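You operate a simulated robot arm through the tools that you are given. There is no shell and no other tool.

Carry out the task below with a simulated robot arm. There is one attempt and no reset: what you move stays moved.

## Task
Put things in order on the top of the fit-out bench. At the end: the purple pad stands where the teal sanding pad stood; the teal sanding pad stands where the white box of shims stood; the white box of shims stands on top of the grey steel bracket; the yellow wiping pad stands where the purple pad stood; whatever was shut is shut again. Leave all else as you found it, and nothing knocked over.

It is judged by the outcome, as a careful person would: the job done as asked, and still so three seconds after it is handed in. It fails if anything else is knocked over, pushed out of place, dropped, spilled or broken.

## Robot
A 7-joint arm with a two-finger parallel gripper, fixed in place. Base frame: the origin is at the foot of the arm, x ahead of it, y to its left, z up; the work surface is at about z = 0. Lengths are in mm, angles in rad, forces in N, time in s.
With the tool pointing down near the work surface it reaches from about 220 to 580 mm from the base axis. Its first joint turns from -1.152 to 1.152 rad. Payload 2.5 kg.
The TCP is the grasp point between the finger pads, 23 mm short of the fingertips. In the tool frame z runs along the fingers and y along their closing line. The gripper opens to 94 mm. The fingers are 38 mm wide and 10 mm thick; the gripper's body (54 by 96 mm) begins 39 mm behind the TCP.
Orientation is told as [roll, pitch, yaw] about the base's x, y, z axes, in that order, counted from this pose: with the fingers straight down and closing along the base's y, the tool's x points along the base's -x, its y along +y and its z along -z.

## Interface
- The arm moves only by the tool servo_tool. Its argument "plan" is text: rows parted by semicolons, each of 7 numbers parted by spaces: the closure, from 0 (fully open) to 1 (shut), then the shift along the tool's x, y, z in mm, then the turn, a rotation vector about the tool's x, y, z in rad. In form: claw x y z rx ry rz; .... A call has 1 to 20 rows; each row shifts and turns the commanded pose from where the row before left it, along the tool's axes as they then stand. A row lasts 0.2 s, in which the tool goes at most 50 mm and 0.15 rad; a call with a longer step from one row to the next is refused whole, and so is a gripper value outside its range. A pose out of reach is approached as far as the arm can. The call stops where the force on the tool passes 40 N (or 10 N more than at its start, if that is more) or the arm is blocked; 0.2 s more then pass. Each finger travels about 108 mm/s and halts on what it meets, pressing with about 21 N; the grip force reading is that of the motor and also rises with nothing between the fingers. The clock runs only during rows and for 0.2 s after the last one: add rows that do not move to give the fingers time. The reply holds the time, the measured pose of the TCP, the force on the tool along the base axes, the opening and the grip force, in the units named above and with some noise, with the torque about the TCP (base axes, N m) and any sound that the robot's microphone picked up, and new pictures: "pictures" is both (left out), scene, wrist or none.
- Cameras (640 x 400 px; columns grow to the right, rows downward): "scene" is fixed at [111.4, -407, 535.3]; the picture's right is [0.87, -0.50, 0.00], its down [-0.32, -0.57, -0.76] and it looks along [0.38, 0.66, -0.65] (base axes); focal length 283 px, centre (320, 200). "wrist" rides on the gripper at [86, 16, -74] in the tool frame; the picture's right is [-0.18, 0.98, 0.00], its down [-0.58, -0.11, -0.81] and it looks along [-0.79, -0.15, 0.59] (tool axes); focal length 243 px, centre (320, 200). There is no depth. A picture from a camera that has moved, and an enlarged one, comes with that camera's place and axes in the base frame and with its lens.
- enlarge(camera, box): a new picture of the part [left, top, right, bottom] of that camera's present view, enlarged. It takes no simulated time.
- close_job(): hands the job in; it is judged then, once.

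Places have to be worked out from the pictures, the camera data and where the tool is seen. Open the gripper and draw the arm clear of the work before you hand the job in, unless the task says otherwise.

The tools are called as name(argument=value, ...) on one line, values as JSON. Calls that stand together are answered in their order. servo_tool: Moves the arm, as the interface text tells. Its arguments: {"type":"object","properties":{"plan":{"type":"string"},"pictures":{"type":"string","enum":["both","scene","wrist","none"]}},"required":["plan"]} The other tools are called the same way: enlarge (camera, box) takes an enlarged picture of a part of a camera's view; close_job () hands the job in.

At the start:

```text
t: 0.0
eef_pos: [353.7, 45.3, 320.4]
tool_rot: [0.001, 0.001, 0.0]
contact_force: [0.3, -0.4, 0.2]
moment: [-0.01, 0.0, -0.02]
gripper_width: 93.9
grasp_force: 0.0
```

scene: 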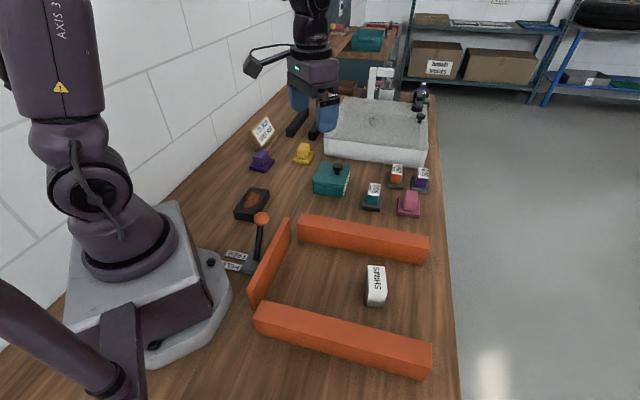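
wrist: 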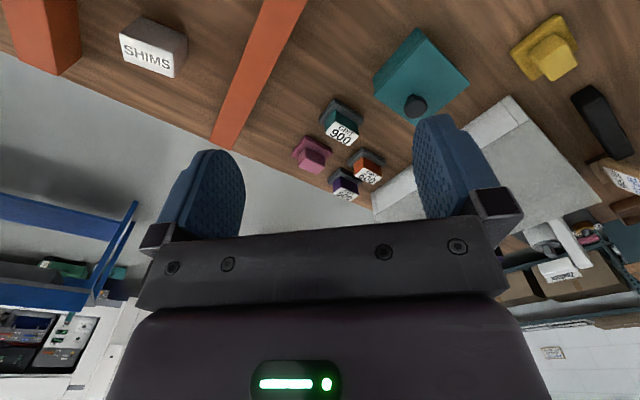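

I see the bench with pads, a teal box with a knob, orange rails, a lever, and the white shims box. First I enlarge the views to identify each thing before moving.

enlarge(camera="scene", box=[220, 60, 460, 230])

enlarge(camera="scene", box=[200, 180, 460, 390])

enlarge(camera="wrist", box=[280, 0, 640, 240])

```text
2.35 times, centred on (340, 145) of scene
camera zoom: at [111.4, -407.0, 535.3], right [0.87, -0.5, 0.0], down [-0.32, -0.57, -0.76], along [0.38, 0.66, -0.65], focal length 666 px, centre (273, 329)
```

zoom: 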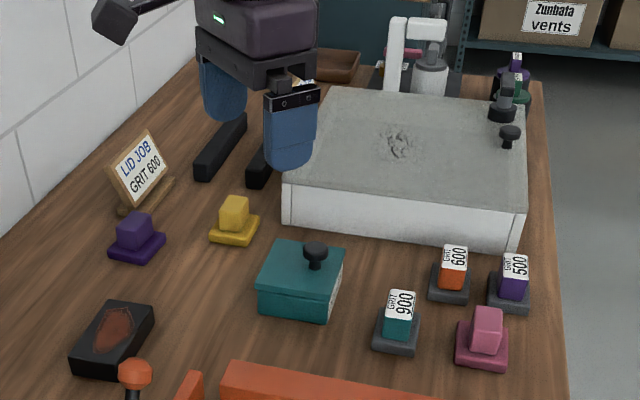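

```text
1.90 times, centred on (330, 285) of scene
camera zoom: at [111.4, -407.0, 535.3], right [0.87, -0.5, 0.0], down [-0.32, -0.57, -0.76], along [0.38, 0.66, -0.65], focal length 539 px, centre (301, 38)
```

zoom: 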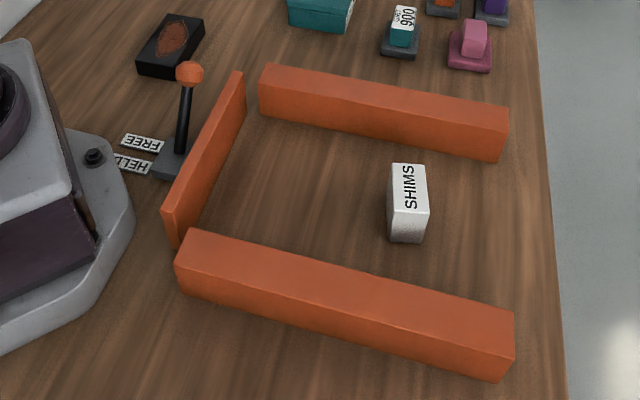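

```text
1.67 times, centred on (460, 120) of wrist
camera zoom: at [266.3, 62.0, 394.3], right [0.18, 0.98, 0.0], down [0.58, -0.11, 0.81], along [0.79, -0.15, -0.59], focal length 404 px, centre (87, 333)
```

zoom: 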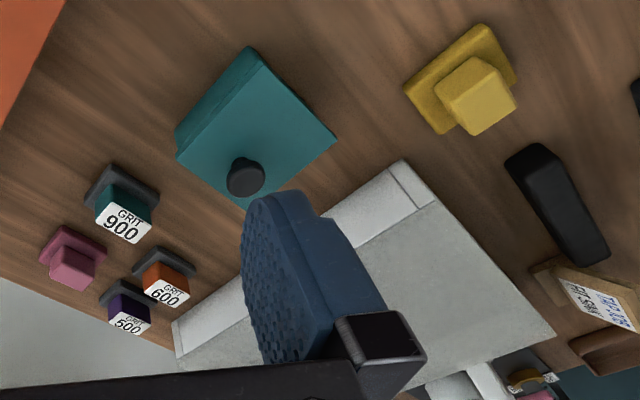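

I need finer detail on the purple items, the background, the lever and the black bars, to find the grey steel bracket and what is shut.

enlarge(camera="scene", box=[320, 50, 460, 140])

enlarge(camera="scene", box=[350, 150, 450, 220])

enlarge(camera="scene", box=[230, 90, 340, 180])

enlarge(camera="scene", box=[210, 170, 310, 290])

enlarge(camera="wrist", box=[480, 60, 640, 300])

enlarge(camera="scene", box=[300, 0, 460, 100])

```text
4.44 times, centred on (390, 95) of scene
camera zoom: at [111.4, -407.0, 535.3], right [0.87, -0.5, 0.0], down [-0.32, -0.57, -0.76], along [0.38, 0.66, -0.65], focal length 1258 px, centre (9, 667)
```

zoom: 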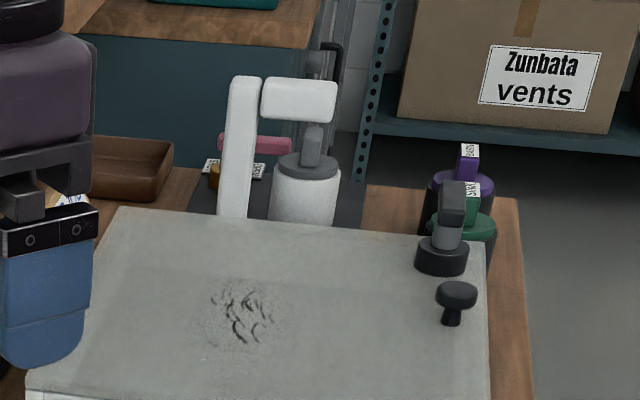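

```text
5.71 times, centred on (400, 185) of scene
camera zoom: at [111.4, -407.0, 535.3], right [0.87, -0.5, 0.0], down [-0.32, -0.57, -0.76], along [0.38, 0.66, -0.65], focal length 1618 px, centre (-137, 286)
```

zoom: 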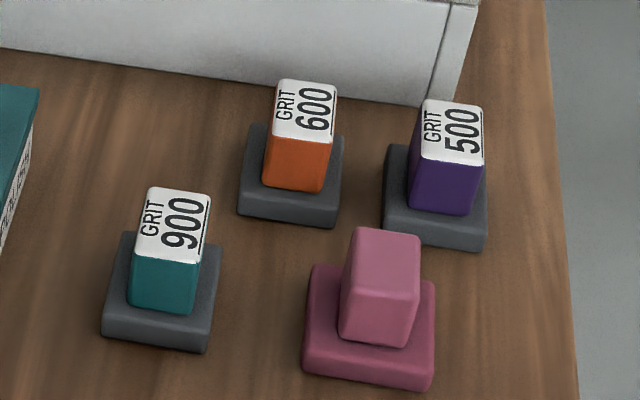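

```text
4.44 times, centred on (285, 135) of scene
camera zoom: at [111.4, -407.0, 535.3], right [0.87, -0.5, 0.0], down [-0.32, -0.57, -0.76], along [0.38, 0.66, -0.65], focal length 1258 px, centre (476, 489)
```

zoom: 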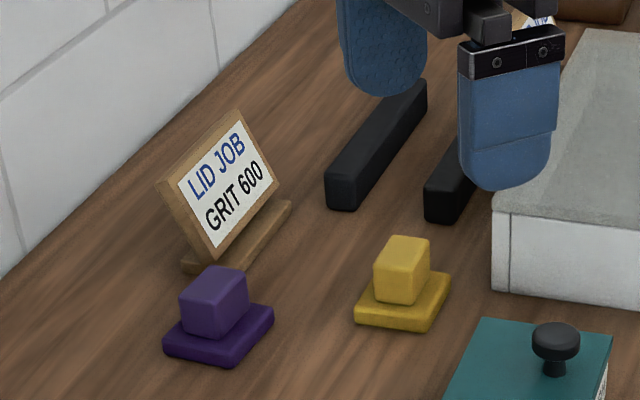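

```text
3.33 times, centred on (260, 230) of scene
camera zoom: at [111.4, -407.0, 535.3], right [0.87, -0.5, 0.0], down [-0.32, -0.57, -0.76], along [0.38, 0.66, -0.65], focal length 944 px, centre (520, 100)
```

zoom: 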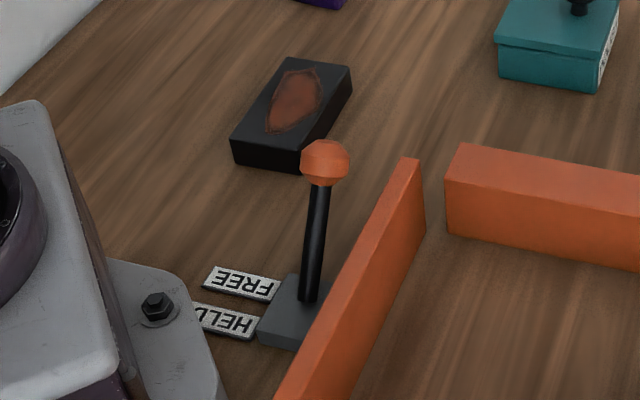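

```text
1.67 times, centred on (560, 180) of wrist
camera zoom: at [266.3, 62.0, 394.3], right [0.18, 0.98, 0.0], down [0.58, -0.11, 0.81], along [0.79, -0.15, -0.59], focal length 404 px, centre (-80, 233)
```

zoom: 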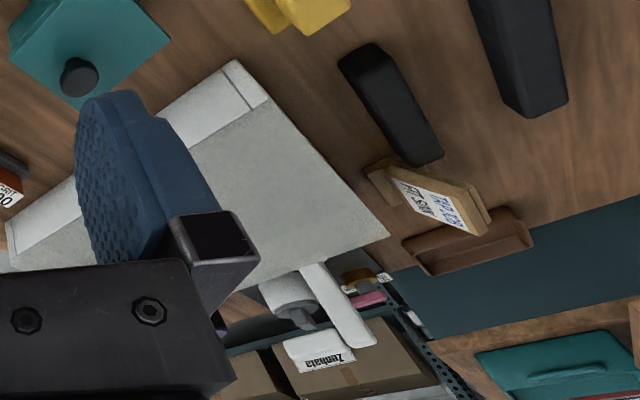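

```text
4.00 times, centred on (380, 50) of scene
camera zoom: at [111.4, -407.0, 535.3], right [0.87, -0.5, 0.0], down [-0.32, -0.57, -0.76], along [0.38, 0.66, -0.65], focal length 1132 px, centre (80, 800)
```

zoom: 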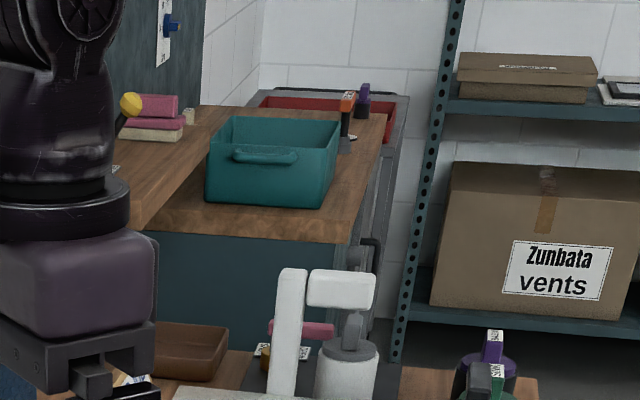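

Bracket isn't visible; the teal knobbed box is a likely container. I zoom in on its label and the rest of the bench.

enlarge(camera="scene", box=[305, 150, 365, 205])

enlarge(camera="wrist", box=[360, 10, 480, 130])

enlarge(camera="wrist", box=[90, 0, 330, 150])

enlarge(camera="scene", box=[350, 250, 400, 320])

```text
7.27 times, centred on (335, 178) of scene
camera zoom: at [111.4, -407.0, 535.3], right [0.87, -0.5, 0.0], down [-0.32, -0.57, -0.76], along [0.38, 0.66, -0.65], focal length 2059 px, centre (211, 364)
```

zoom: 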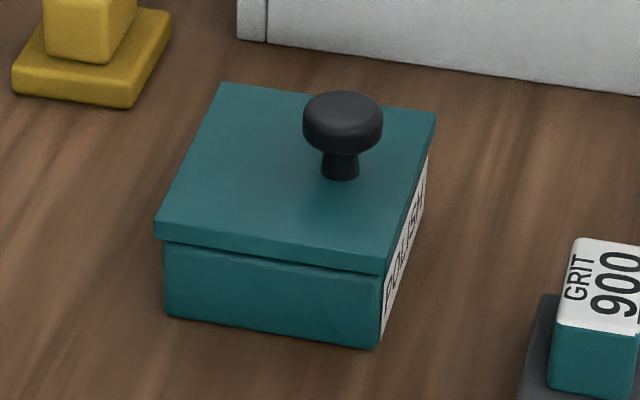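

```text
3.33 times, centred on (420, 70) of wrist
camera zoom: at [266.3, 62.0, 394.3], right [0.18, 0.98, 0.0], down [0.58, -0.11, 0.81], along [0.79, -0.15, -0.59], focal length 809 px, centre (-13, 633)
```

zoom: 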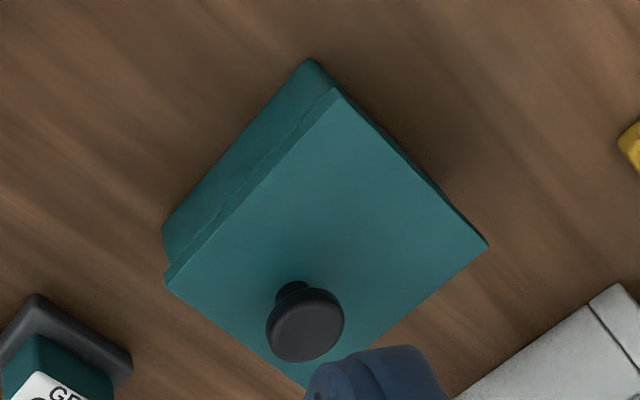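

```text
2.67 times, centred on (210, 75) of wrist
camera zoom: at [266.3, 62.0, 394.3], right [0.18, 0.98, 0.0], down [0.58, -0.11, 0.81], along [0.79, -0.15, -0.59], focal length 647 px, centre (613, 533)
```

zoom: 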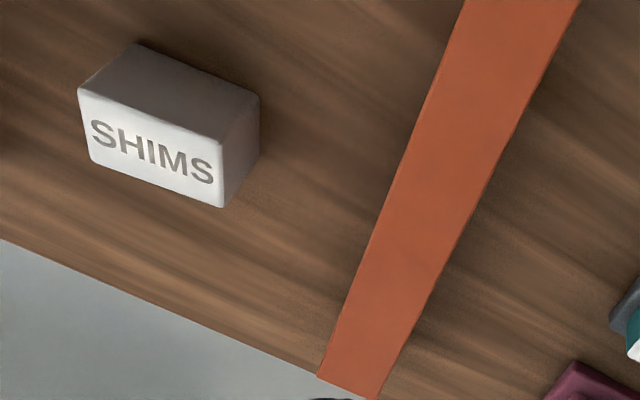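

```text
5.71 times, centred on (375, 285) of scene
camera zoom: at [111.4, -407.0, 535.3], right [0.87, -0.5, 0.0], down [-0.32, -0.57, -0.76], along [0.38, 0.66, -0.65], focal length 1618 px, centre (6, -286)
```

zoom: 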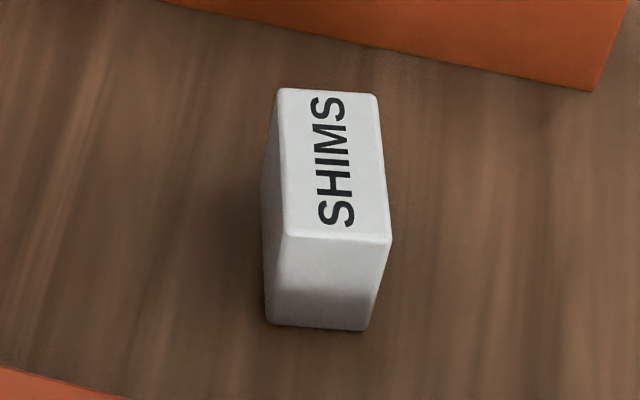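

The label on the box's side may tell how the lid opens; I try a stronger zoom on it.

enlarge(camera="scene", box=[336, 165, 354, 200])

enlarge(camera="wrist", box=[570, 150, 640, 230])

enlarge(camera="scene", box=[395, 80, 440, 130])

```text
11.43 times, centred on (345, 182) of scene
camera zoom: at [111.4, -407.0, 535.3], right [0.87, -0.5, 0.0], down [-0.32, -0.57, -0.76], along [0.38, 0.66, -0.65], focal length 3235 px, centre (34, 400)
```

zoom: 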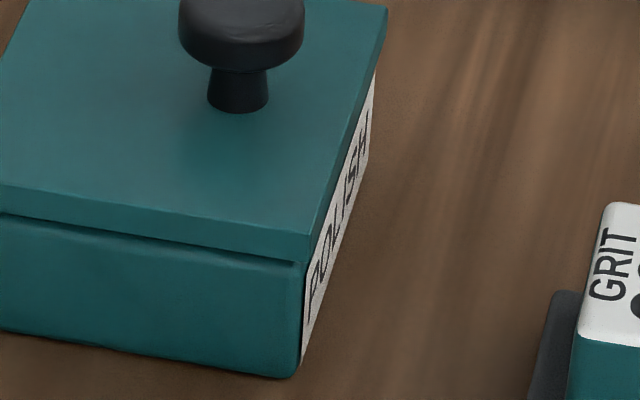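

```text
5.00 times, centred on (605, 190) of wrist
camera zoom: at [266.3, 62.0, 394.3], right [0.18, 0.98, 0.0], down [0.58, -0.11, 0.81], along [0.79, -0.15, -0.59], focal length 1213 px, centre (-1105, 250)
```

zoom: 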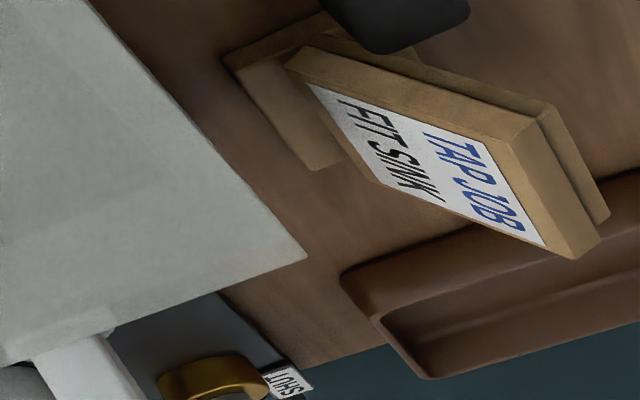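

```text
8.00 times, centred on (418, 105) of scene
camera zoom: at [111.4, -407.0, 535.3], right [0.87, -0.5, 0.0], down [-0.32, -0.57, -0.76], along [0.38, 0.66, -0.65], focal length 2265 px, centre (-460, 960)
```

zoom: 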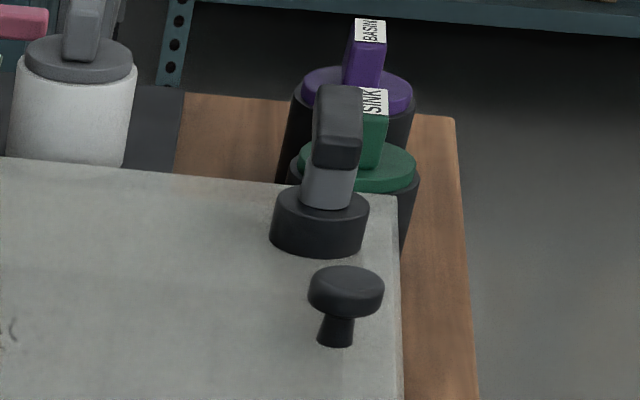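

The teal box is marked POLISH, and the bracket isn't in sight yet. I move the arm left, high above everything, turning outward to survey the left part of the bench.

servo_tool(plan="0 15 40 -10 0 0 0; 0 15 40 -10 0 0 0; 0 15 40 -10 0 0 0; 0 15 40 -10 0 0 0; 0 0 0 0 0 0 -0.14; 0 0 0 0 0 0 -0.14; 0 0 0 0 0 0 -0.14; 0 0 0 0 0 0 -0.14", pictures="both")

```text
t: 1.8
eef_pos: [291.9, 205.3, 360.9]
tool_rot: [0.0, 0.0, 0.562]
contact_force: [0.6, 0.2, 0.3]
moment: [-0.01, 0.02, -0.01]
gripper_width: 94.0
grasp_force: 0.0
camera wrist: at [211.2, 173.3, 434.7], right [-0.37, 0.93, 0.0], down [0.55, 0.22, 0.81], along [0.75, 0.3, -0.59], focal length 243 px, centre (320, 200)
```

scene: 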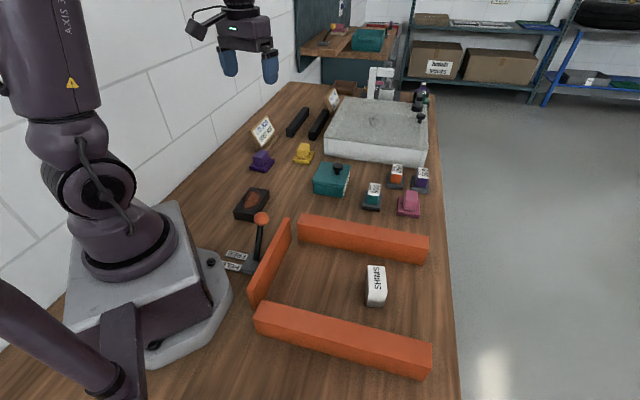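
wrist: 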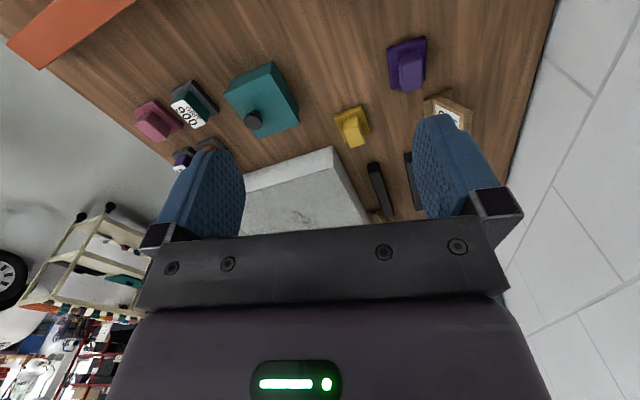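

No bracket-shaped grey thing shows on the left either. I zoom in on the dark slab with the rust patch and the remaining pieces.

enlarge(camera="scene", box=[225, 180, 280, 230])

enlarge(camera="scene", box=[240, 75, 440, 200])

enlarge(camera="wrist", box=[100, 0, 560, 240])

enlarge(camera="scene", box=[0, 180, 260, 400])

```text
8.00 times, centred on (252, 205) of scene
camera zoom: at [111.4, -407.0, 535.3], right [0.87, -0.5, 0.0], down [-0.32, -0.57, -0.76], along [0.38, 0.66, -0.65], focal length 2265 px, centre (860, 160)
```

zoom: 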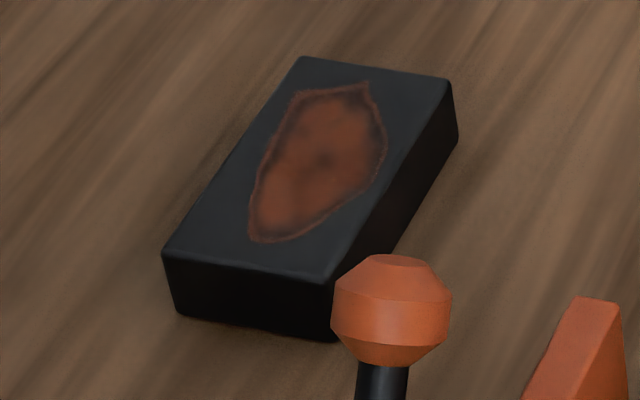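

```text
3.20 times, centred on (340, 138) of scene
camera zoom: at [111.4, -407.0, 535.3], right [0.87, -0.5, 0.0], down [-0.32, -0.57, -0.76], along [0.38, 0.66, -0.65], focal length 906 px, centre (256, 400)
```

zoom: 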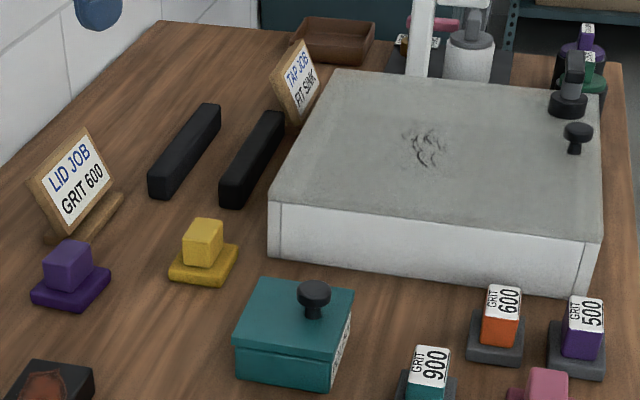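

```text
1.39 times, centred on (330, 120) of wrist
camera zoom: at [211.2, 173.3, 434.7], right [-0.37, 0.93, 0.0], down [0.55, 0.22, 0.81], along [0.75, 0.3, -0.59], focal length 338 px, centre (306, 311)
```

zoom: 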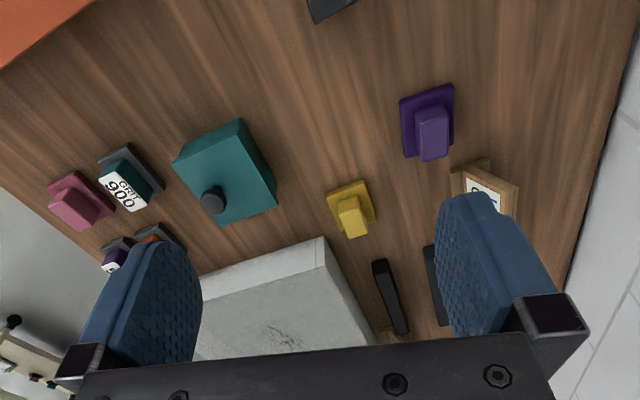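

```text
1.82 times, centred on (130, 290) of scene
camera zoom: at [111.4, -407.0, 535.3], right [0.87, -0.5, 0.0], down [-0.32, -0.57, -0.76], along [0.38, 0.66, -0.65], focal length 515 px, centre (666, 36)
```

zoom: 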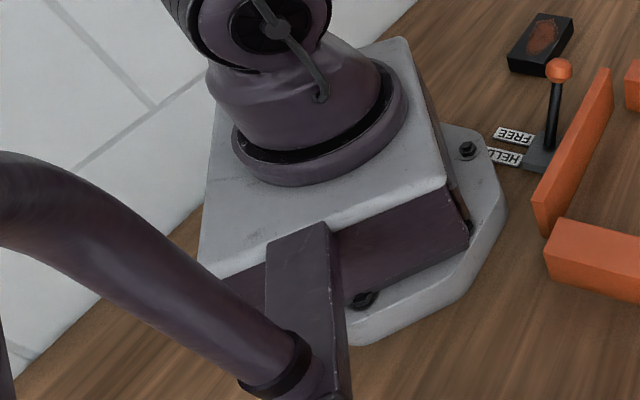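

The shims box is about 35×60×55 mm near (371,-183), too tall to fit in the shut 42 mm POLISH box. The scene camera cannot see the bench at y below about -300, so I swing the arm to the right and look there.

servo_tool(plan="0 0 0 0 0 0 0.14; 0 0 0 0 0 0 0.14; 0 0 0 0 0 0 0.14; 0 0 0 0 0 0 0.14; 0 0 -45 0 0 0 0; 0 0 -45 0 0 0 0; 0 0 -45 0 0 0 0; 0 0 -45 0 0 0 0; 0 0 -45 0 0 0 0; 0 0 -45 0 0 0 0.14; 0 0 0 0 0 0 0.14; 0 0 0 0 0 0 0.14; 0 0 0 0 0 0 0.14; 0 0 0 0 0 0 0.14; 0 0 0 0 0 0 0.14; 0 0 0 0 0 0 0.14", pictures="both")

```text
t: 5.2
eef_pos: [292.6, -63.9, 360.2]
tool_rot: [0.001, -0.002, -0.983]
contact_force: [-0.1, 0.4, 0.2]
moment: [0.02, -0.01, 0.0]
gripper_width: 94.0
grasp_force: 0.3
camera wrist: at [258.1, 17.1, 434.1], right [0.92, 0.39, 0.0], down [0.23, -0.54, 0.81], along [0.32, -0.74, -0.59], focal length 243 px, centre (320, 200)
```

scene: 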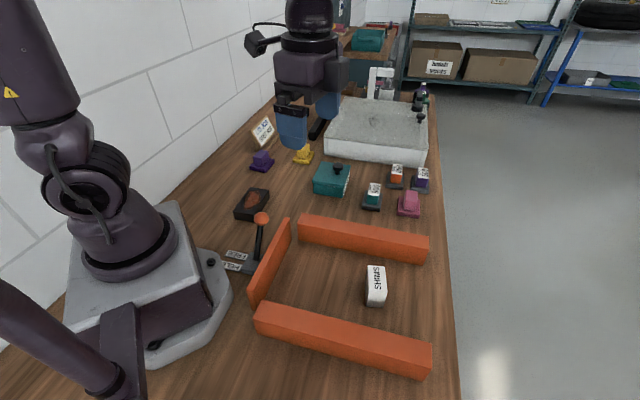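
wrist: 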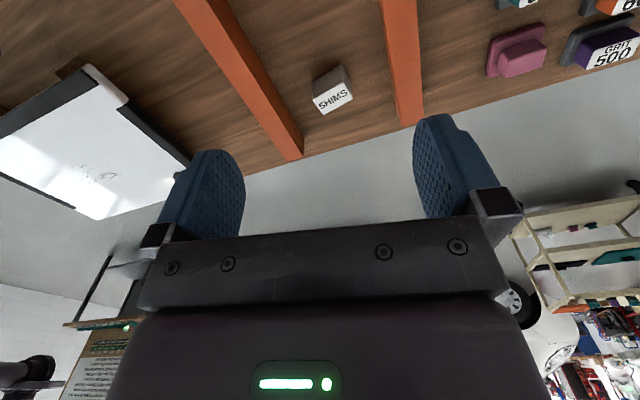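

There is a standing white/black-framed thing on the bench further right. I turn more to look at it.

servo_tool(plan="0 0 0 0 0 0 0.14; 0 0 0 0 0 0 0.14; 0 0 0 0 0 0 0.14; 0 0 0 0 0 0 0.14; 0 0 0 0 0 0 0.14", pictures="wrist")

enlarge(camera="wrist", box=[0, 0, 640, 250])

```text
t: 6.4
eef_pos: [294.4, -63.9, 359.8]
tool_rot: [0.0, 0.0, -1.681]
contact_force: [0.1, 0.5, -0.3]
moment: [0.03, -0.01, -0.03]
gripper_width: 93.7
grasp_force: 0.1
camera wrist: at [318.9, 20.3, 434.4], right [0.96, -0.29, 0.0], down [-0.17, -0.57, 0.81], along [-0.24, -0.77, -0.59], focal length 243 px, centre (320, 200)
```

wrist: 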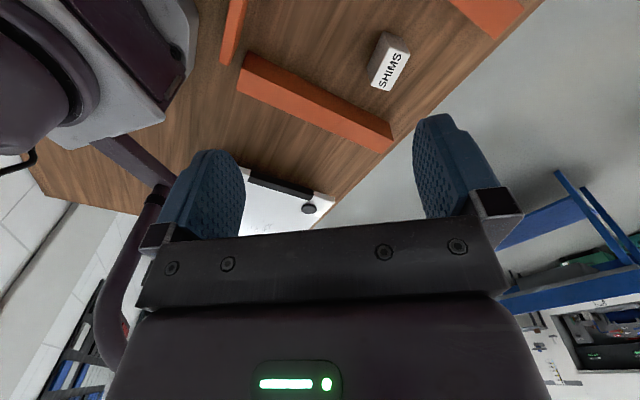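

```text
1.00 times, centred on (320, 125) of wrist (not enlarged: the box is as wide or as high as the picture)
camera zoom: at [318.9, 20.3, 434.4], right [0.96, -0.29, 0.0], down [-0.17, -0.57, 0.81], along [-0.24, -0.77, -0.59], focal length 243 px, centre (320, 275)
```

zoom: 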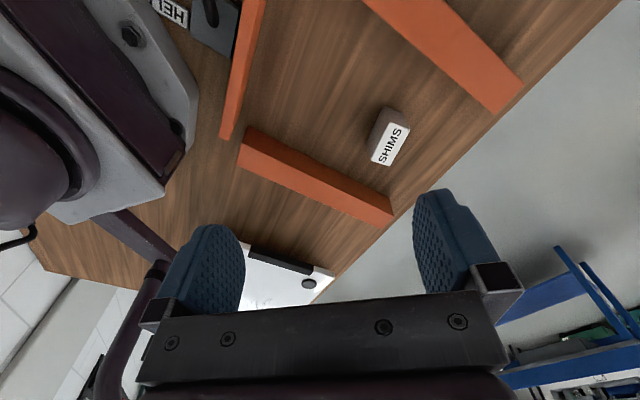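

A white panel with a dark edge and a knob lies on the right end of the bench. I move toward it to get it out from behind the fingers.

servo_tool(plan="0 -45 0 0 0 0 0; 0 -45 0 0 0 0 0; 0 -45 0 0 0 0 0; 0 -45 0 0 0 0 0; 0 0 -30 0 0 0 0", pictures="wrist")

enlarge(camera="wrist", box=[130, 20, 530, 250])

```text
t: 7.6
eef_pos: [244.3, -240.2, 361.4]
tool_rot: [-0.002, 0.0, -1.679]
contact_force: [-0.1, 0.5, -0.5]
moment: [0.01, -0.02, 0.0]
gripper_width: 94.0
grasp_force: 0.0
camera wrist: at [269.4, -154.7, 435.5], right [0.96, -0.29, 0.0], down [-0.17, -0.57, 0.81], along [-0.23, -0.77, -0.59], focal length 243 px, centre (320, 200)
```

wrist: 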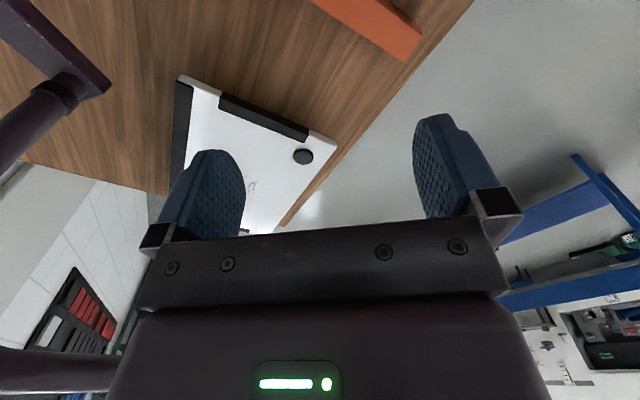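

```text
1.60 times, centred on (330, 135) of wrist
camera zoom: at [269.4, -154.7, 435.5], right [0.96, -0.29, 0.0], down [-0.17, -0.57, 0.81], along [-0.23, -0.77, -0.59], focal length 388 px, centre (304, 304)
```

zoom: 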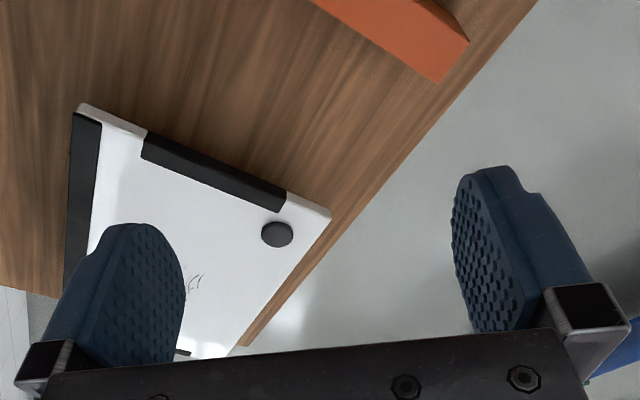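

That is just another worktop panel out of reach. I go back over the left side looking back at the lever and base area, to check for the bracket there.

servo_tool(plan="0 46 0 0 0 0 0; 0 46 0 0 0 0 0; 0 46 0 0 0 0 0; 0 46 0 0 0 0 0; 0 46 0 0 0 0 0; 0 46 0 0 0 0 0; 0 46 0 0 0 0 0; 0 46 0 0 0 0 0; 0 46 0 0 0 0 0; 0 0 0 0 0 0 0", pictures="both")

enlarge(camera="wrist", box=[0, 0, 400, 250])

```text
t: 9.8
eef_pos: [289.5, 172.1, 358.9]
tool_rot: [0.0, -0.001, -1.679]
contact_force: [1.3, 0.1, 0.4]
moment: [-0.01, -0.01, 0.0]
gripper_width: 94.3
grasp_force: 0.0
camera wrist: at [314.2, 256.5, 434.2], right [0.96, -0.29, 0.0], down [-0.17, -0.57, 0.81], along [-0.23, -0.77, -0.59], focal length 243 px, centre (320, 200)
```

scene: 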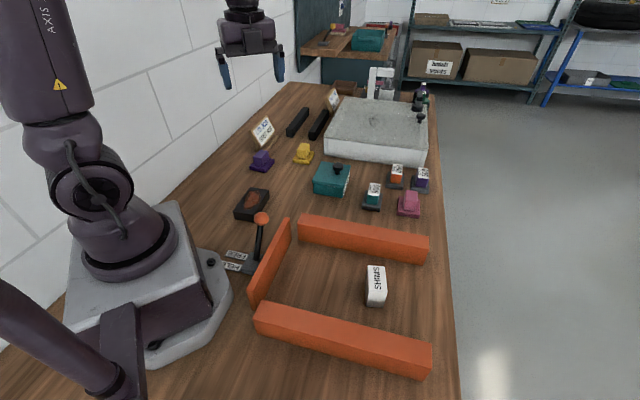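
wrist: 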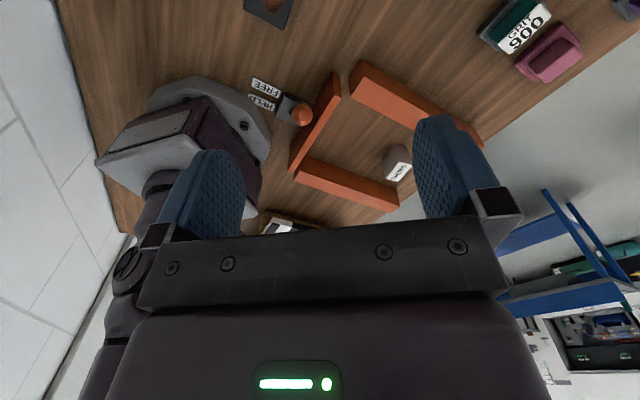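

```text
1.60 times, centred on (200, 125) of wrist
camera zoom: at [314.2, 256.5, 434.2], right [0.96, -0.29, 0.0], down [-0.17, -0.57, 0.81], along [-0.23, -0.77, -0.59], focal length 388 px, centre (512, 320)
```

zoom: 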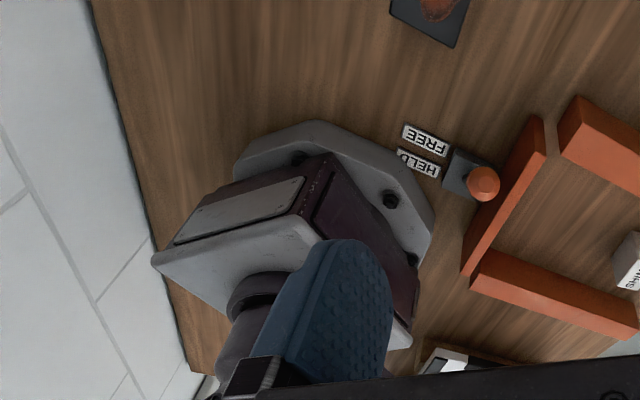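

Nothing there, so the only shut thing in reach that could hold the bracket is the POLISH box. I look at its back-left side up close with the wrist camera to learn how its lid works.

servo_tool(plan="0 0 0 0 0 0 -0.134; 0 0 0 0 0 0 -0.134; 0 0 0 0 0 0 -0.134; 0 0 0 0 0 0 -0.134; 0 0 0 0 0 0 -0.134; 0 0 0 0 0 0 -0.134; 0 0 0 0 0 0 -0.134; 0 -5.4 32.8 31.8 0 0 0; 0 -5.4 32.8 31.8 0 0 0; 0 -5.4 32.8 31.8 0 0 0; 0 -5.4 32.8 31.8 0 0 0; 0 -5.4 32.8 31.8 0 0 0; 0 0 0 0 0 0 0", pictures="both")

enlarge(camera="wrist", box=[160, 20, 480, 220])

```text
t: 12.6
eef_pos: [419.5, 272.5, 200.8]
tool_rot: [0.0, -0.001, -0.74]
contact_force: [1.1, -0.2, -0.5]
moment: [0.03, -0.01, -0.01]
gripper_width: 93.9
grasp_force: 0.0
camera wrist: at [365.1, 342.8, 274.8], right [0.8, 0.6, 0.0], down [0.36, -0.47, 0.81], along [0.48, -0.64, -0.59], focal length 243 px, centre (320, 200)
```

scene: 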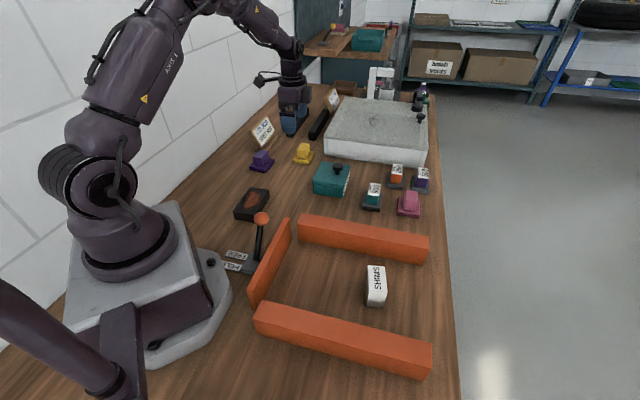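
wrist: 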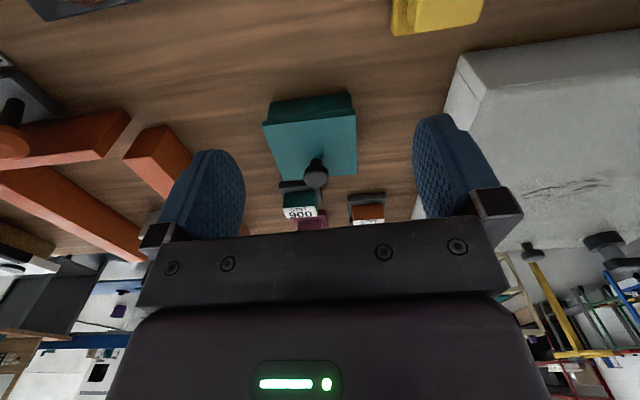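

```text
2.00 times, centred on (320, 120) of wrist
camera zoom: at [365.1, 342.8, 274.8], right [0.8, 0.6, 0.0], down [0.36, -0.47, 0.81], along [0.48, -0.64, -0.59], focal length 485 px, centre (320, 360)
```

zoom: 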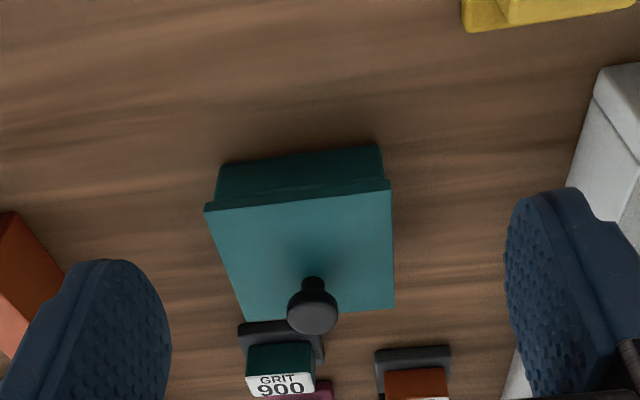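

The lid seems a plain plate with an off-centre knob. I check the dark slab's side visible in this view too.

enlarge(camera="wrist", box=[0, 0, 160, 100])

enlarge(camera="wrist", box=[250, 80, 370, 210])

```text
4.00 times, centred on (80, 50) of wrist
camera zoom: at [365.1, 342.8, 274.8], right [0.8, 0.6, 0.0], down [0.36, -0.47, 0.81], along [0.48, -0.64, -0.59], focal length 970 px, centre (1280, 800)
```

zoom: 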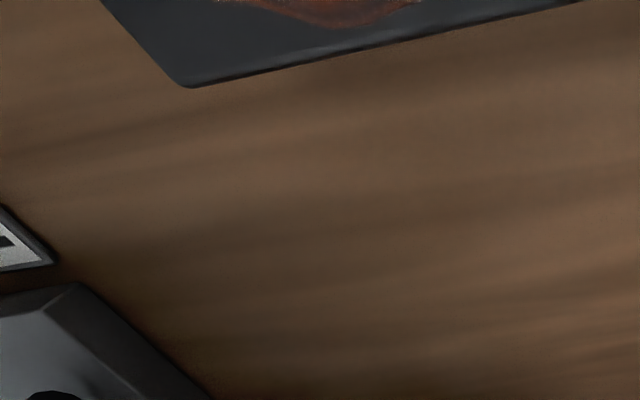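

```text
3.08 times, centred on (310, 145) of wrist
camera zoom: at [365.1, 342.8, 274.8], right [0.8, 0.6, 0.0], down [0.36, -0.47, 0.81], along [0.48, -0.64, -0.59], focal length 746 px, centre (351, 369)
```

zoom: 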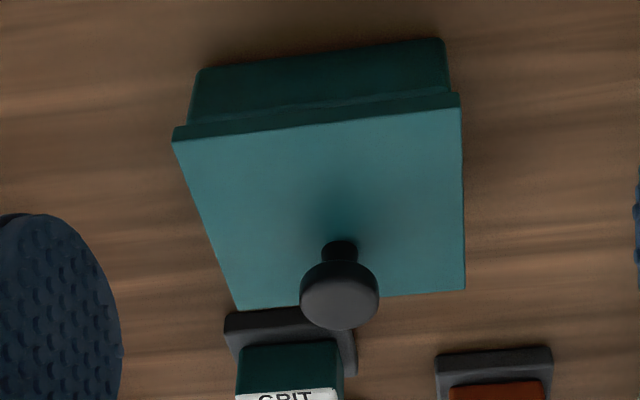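

The slab with the rust patch could itself be the steel bracket, so I bring the wrist camera near it for a proper look at its colour and shape.

servo_tool(plan="0 35.4 -29 0 0 0 0; 0 35.4 -29 0 0 0 0; 0 35.4 -29 0 0 0 0; 0 35.4 -29 0 0 0 0; 0 35.4 -29 0 0 0 0; 0 0 0 0 0 0 0", pictures="wrist")

enlarge(camera="wrist", box=[240, 20, 480, 200])

```text
t: 14.0
eef_pos: [190.3, 285.6, 201.9]
tool_rot: [0.001, 0.0, -0.742]
contact_force: [0.3, 0.4, -0.8]
moment: [-0.02, 0.01, -0.01]
gripper_width: 94.1
grasp_force: 0.1
camera wrist: at [136.7, 355.4, 276.7], right [0.8, 0.6, 0.0], down [0.35, -0.47, 0.81], along [0.48, -0.64, -0.59], focal length 243 px, centre (320, 200)
```

wrist: 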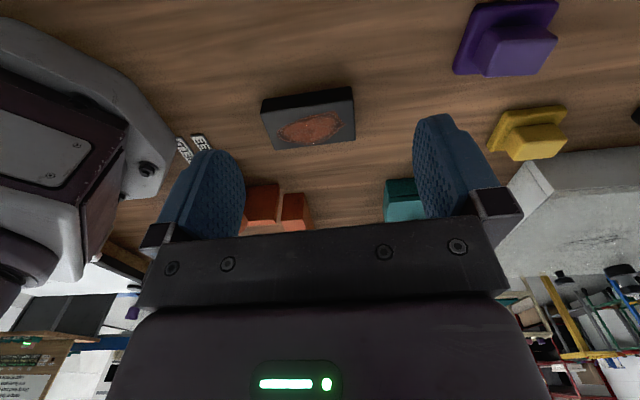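

```text
2.22 times, centred on (360, 110) of wrist
camera zoom: at [136.7, 355.4, 276.7], right [0.8, 0.6, 0.0], down [0.35, -0.47, 0.81], along [0.48, -0.64, -0.59], focal length 539 px, centre (231, 400)
```

zoom: 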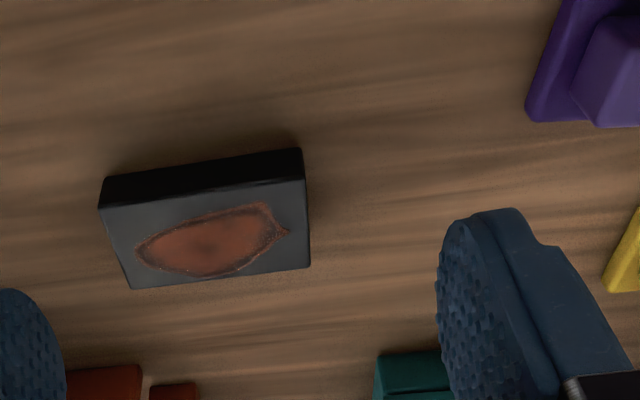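

The slab is dark grey metal with a rust patch, about 106×57×30 mm centred near (242,199) — the only steel workpiece on the bench, so I take it to be the grey steel bracket. Next I rise, turn, and go above the shims box.

servo_tool(plan="0 0 0 -10 0 0 -0.1435; 0 0 0 -10 0 0 -0.1435; 0 0 0 -10 0 0 -0.1435; 0 0 0 -10 0 0 -0.1435; 0 0 0 -10 0 0 -0.1435; 0 0 0 -10 0 0 -0.1435; 0 0 0 -10 0 0 -0.1435; 0 0 0 -10 0 0 -0.1435; 0 0 0 -10 0 0 -0.1435; 0 0 0 -10 0 0 -0.1435; 0 0 0 -10 0 0 -0.1435; 0 0 0 -10 0 0 -0.1435; 0 0 0 0 0 0 0", pictures="wrist")

```text
t: 16.8
eef_pos: [190.5, 287.6, 321.6]
tool_rot: [0.001, 0.001, 0.983]
contact_force: [0.5, -1.5, -1.3]
moment: [-0.02, -0.01, 0.03]
gripper_width: 94.0
grasp_force: 0.1
camera wrist: at [128.7, 223.5, 395.9], right [-0.72, 0.7, 0.0], down [0.41, 0.42, 0.81], along [0.56, 0.58, -0.59], focal length 243 px, centre (320, 200)
```

wrist: 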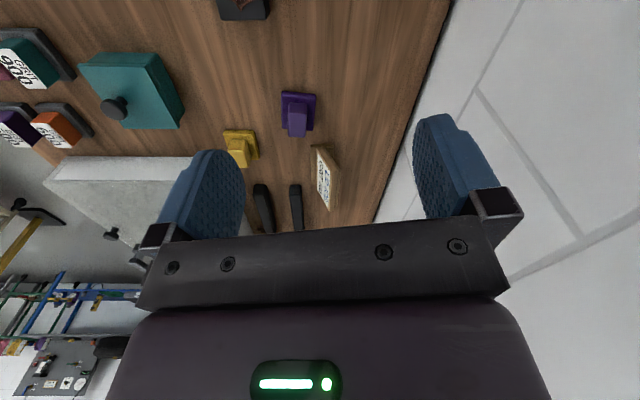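

Now I carry the arm across at height to hover above the shims box.

servo_tool(plan="0 26.5 -37.35 0 0 0 0; 0 26.5 -37.35 0 0 0 0; 0 26.5 -37.35 0 0 0 0; 0 26.5 -37.35 0 0 0 0; 0 26.5 -37.35 0 0 0 0; 0 26.5 -37.35 0 0 0 0; 0 26.5 -37.35 0 0 0 0; 0 26.5 -37.35 0 0 0 0; 0 26.5 -37.35 0 0 0 0; 0 26.5 -37.35 0 0 0 0; 0 26.5 -37.35 0 0 0 0; 0 0 0 45 0 0 0; 0 0 0 45 0 0 0; 0 0 0 45 0 0 0; 0 0 0 0 0 0 0", pictures="both")

enlarge(camera="wrist", box=[220, 0, 420, 180])

```text
t: 20.0
eef_pos: [370.2, -183.3, 183.7]
tool_rot: [0.001, 0.0, 0.98]
contact_force: [-0.4, -0.2, -0.5]
moment: [0.01, -0.02, 0.01]
gripper_width: 94.1
grasp_force: 0.0
camera wrist: at [308.7, -246.9, 258.6], right [-0.71, 0.7, 0.0], down [0.41, 0.42, 0.81], along [0.56, 0.58, -0.59], focal length 243 px, centre (320, 200)
```

scene: 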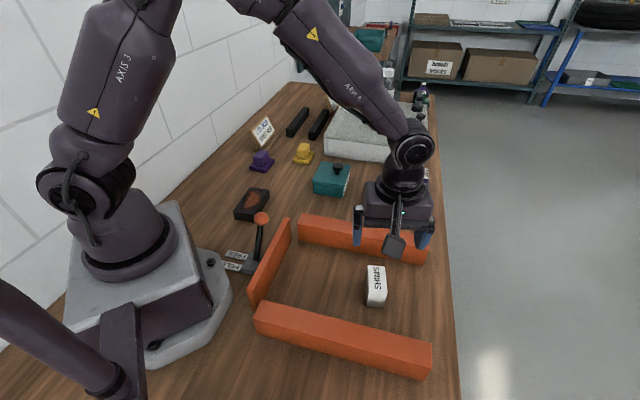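
wrist: 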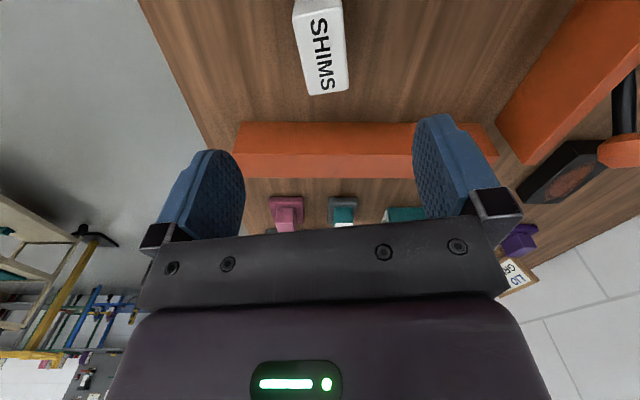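

```text
2.22 times, centred on (320, 90) of wrist
camera zoom: at [308.7, -246.9, 258.6], right [-0.71, 0.7, 0.0], down [0.41, 0.42, 0.81], along [0.56, 0.58, -0.59], focal length 539 px, centre (320, 444)
```

zoom: 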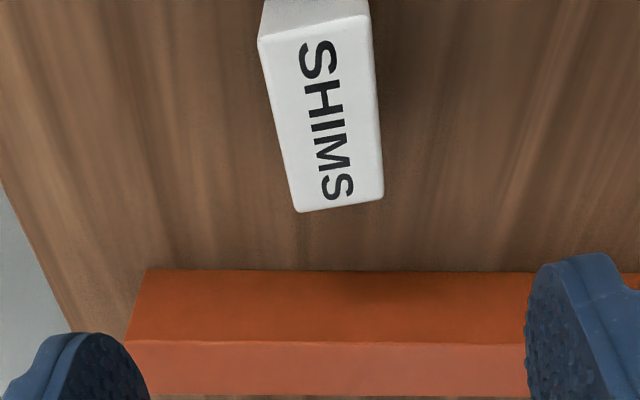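

The wrist view puts the shims box centre at about (368,-181.5) with its long axis at 0.967 rad. I trim 3 mm sideways, descend to z≈32 and close on its 35 mm sides.

servo_tool(plan="0 0 3.2 20 0 0 0.012; 0 0 0 44 0 0 0; 0 0 0 44 0 0 0; 0 0 0 43.5 0 0 0; 0 0 0 0 0 0 0; 1 0 0 0 0 0 0; 1 0 0 0 0 0 0; 1 0 0 0 0 0 0; 1 0 0 0 0 0 0", pictures="both")

```text
t: 22.0
eef_pos: [367.4, -183.0, 35.3]
tool_rot: [-0.001, 0.0, 0.969]
contact_force: [-0.5, -0.3, -0.1]
moment: [0.01, 0.0, 0.0]
gripper_width: 35.6
grasp_force: 21.2
camera wrist: at [305.2, -244.5, 109.9], right [-0.71, 0.71, 0.0], down [0.42, 0.42, 0.81], along [0.57, 0.57, -0.59], focal length 243 px, centre (320, 200)
```

scene: 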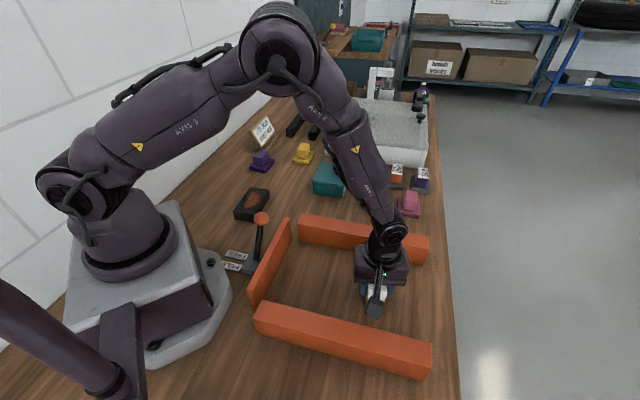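
wrist: 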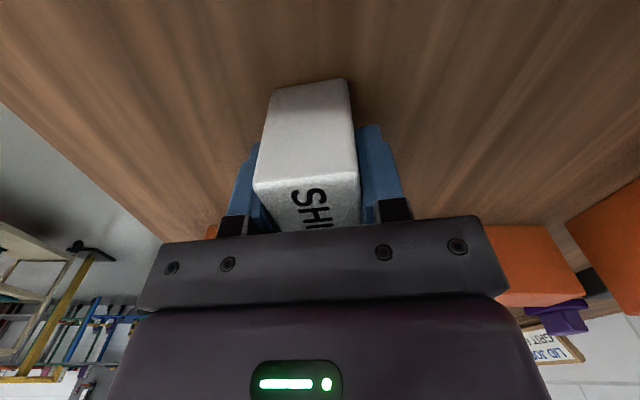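

Shims are held (35.6 mm). I lift straight up, carry them over to the bracket at height and align with its long axis.

servo_tool(plan="1 0 0 -20 0 0 0; 1 0 0 -45 0 0 0; 1 0 0 -45 0 0 0; 1 0 0 -45 0 0 0; 1 0 0 -45 0 0 0; 1 0 0 -45 0 0 0; 1 -26.8 35.6 0 0 0 0; 1 -26.8 35.6 0 0 0 0; 1 -26.8 35.6 0 0 0 0; 1 -26.8 35.6 0 0 0 0; 1 -26.8 35.6 0 0 0 0; 1 -26.8 35.6 0 0 0 0; 1 -26.8 35.6 0 0 0 0; 1 -26.8 35.6 0 0 0 0; 1 -26.8 35.6 0 0 0 0; 1 0 0 0 0 0 0.0845; 1 0 0 0 0 0 0.0845; 1 0 0 40 0 0 0; 1 0 0 40 0 0 0; 1 0 0 0 0 0 0", pictures="both")

enlarge(camera="wrist", box=[200, 0, 460, 200])

```text
t: 26.2
eef_pos: [239.2, 197.6, 198.2]
tool_rot: [-0.002, -0.001, 0.799]
contact_force: [0.9, 0.4, -0.8]
moment: [-0.01, 0.02, -0.01]
gripper_width: 35.6
grasp_force: 20.8
camera wrist: at [167.5, 146.4, 273.3], right [-0.58, 0.82, 0.0], down [0.48, 0.34, 0.81], along [0.66, 0.46, -0.59], focal length 243 px, centre (320, 200)
```

scene: 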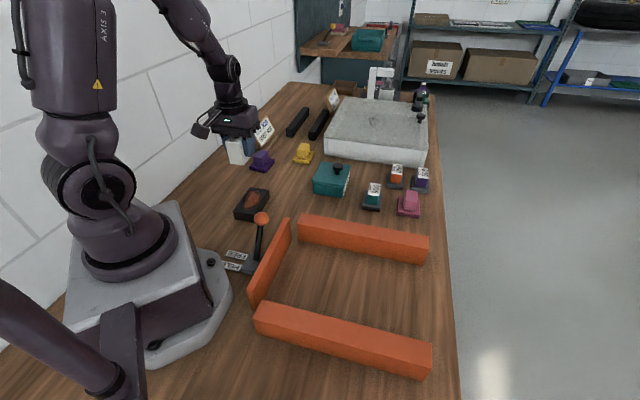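
wrist: 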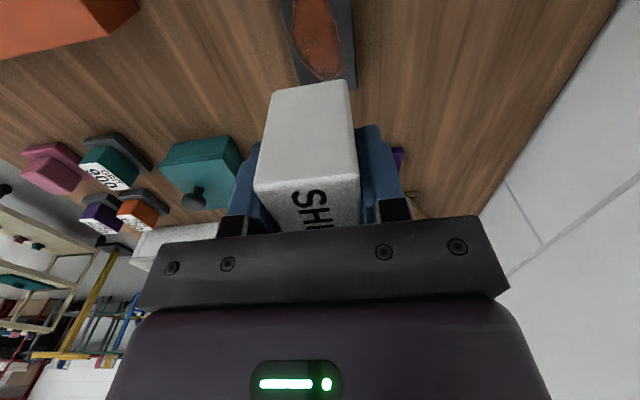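

```text
2.00 times, centred on (330, 100) of wrist
camera zoom: at [167.5, 146.4, 273.3], right [-0.58, 0.82, 0.0], down [0.48, 0.34, 0.81], along [0.66, 0.46, -0.59], focal length 485 px, centre (300, 400)
```

zoom: 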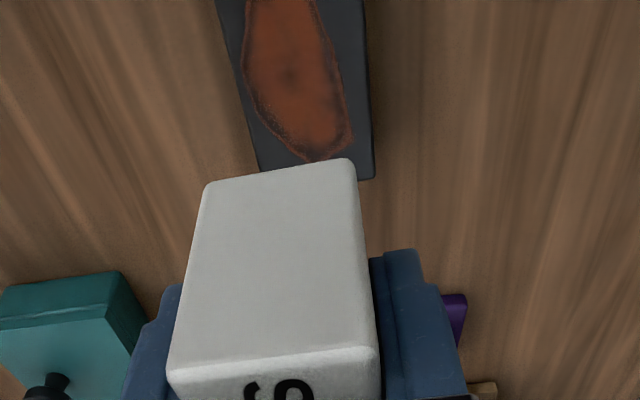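

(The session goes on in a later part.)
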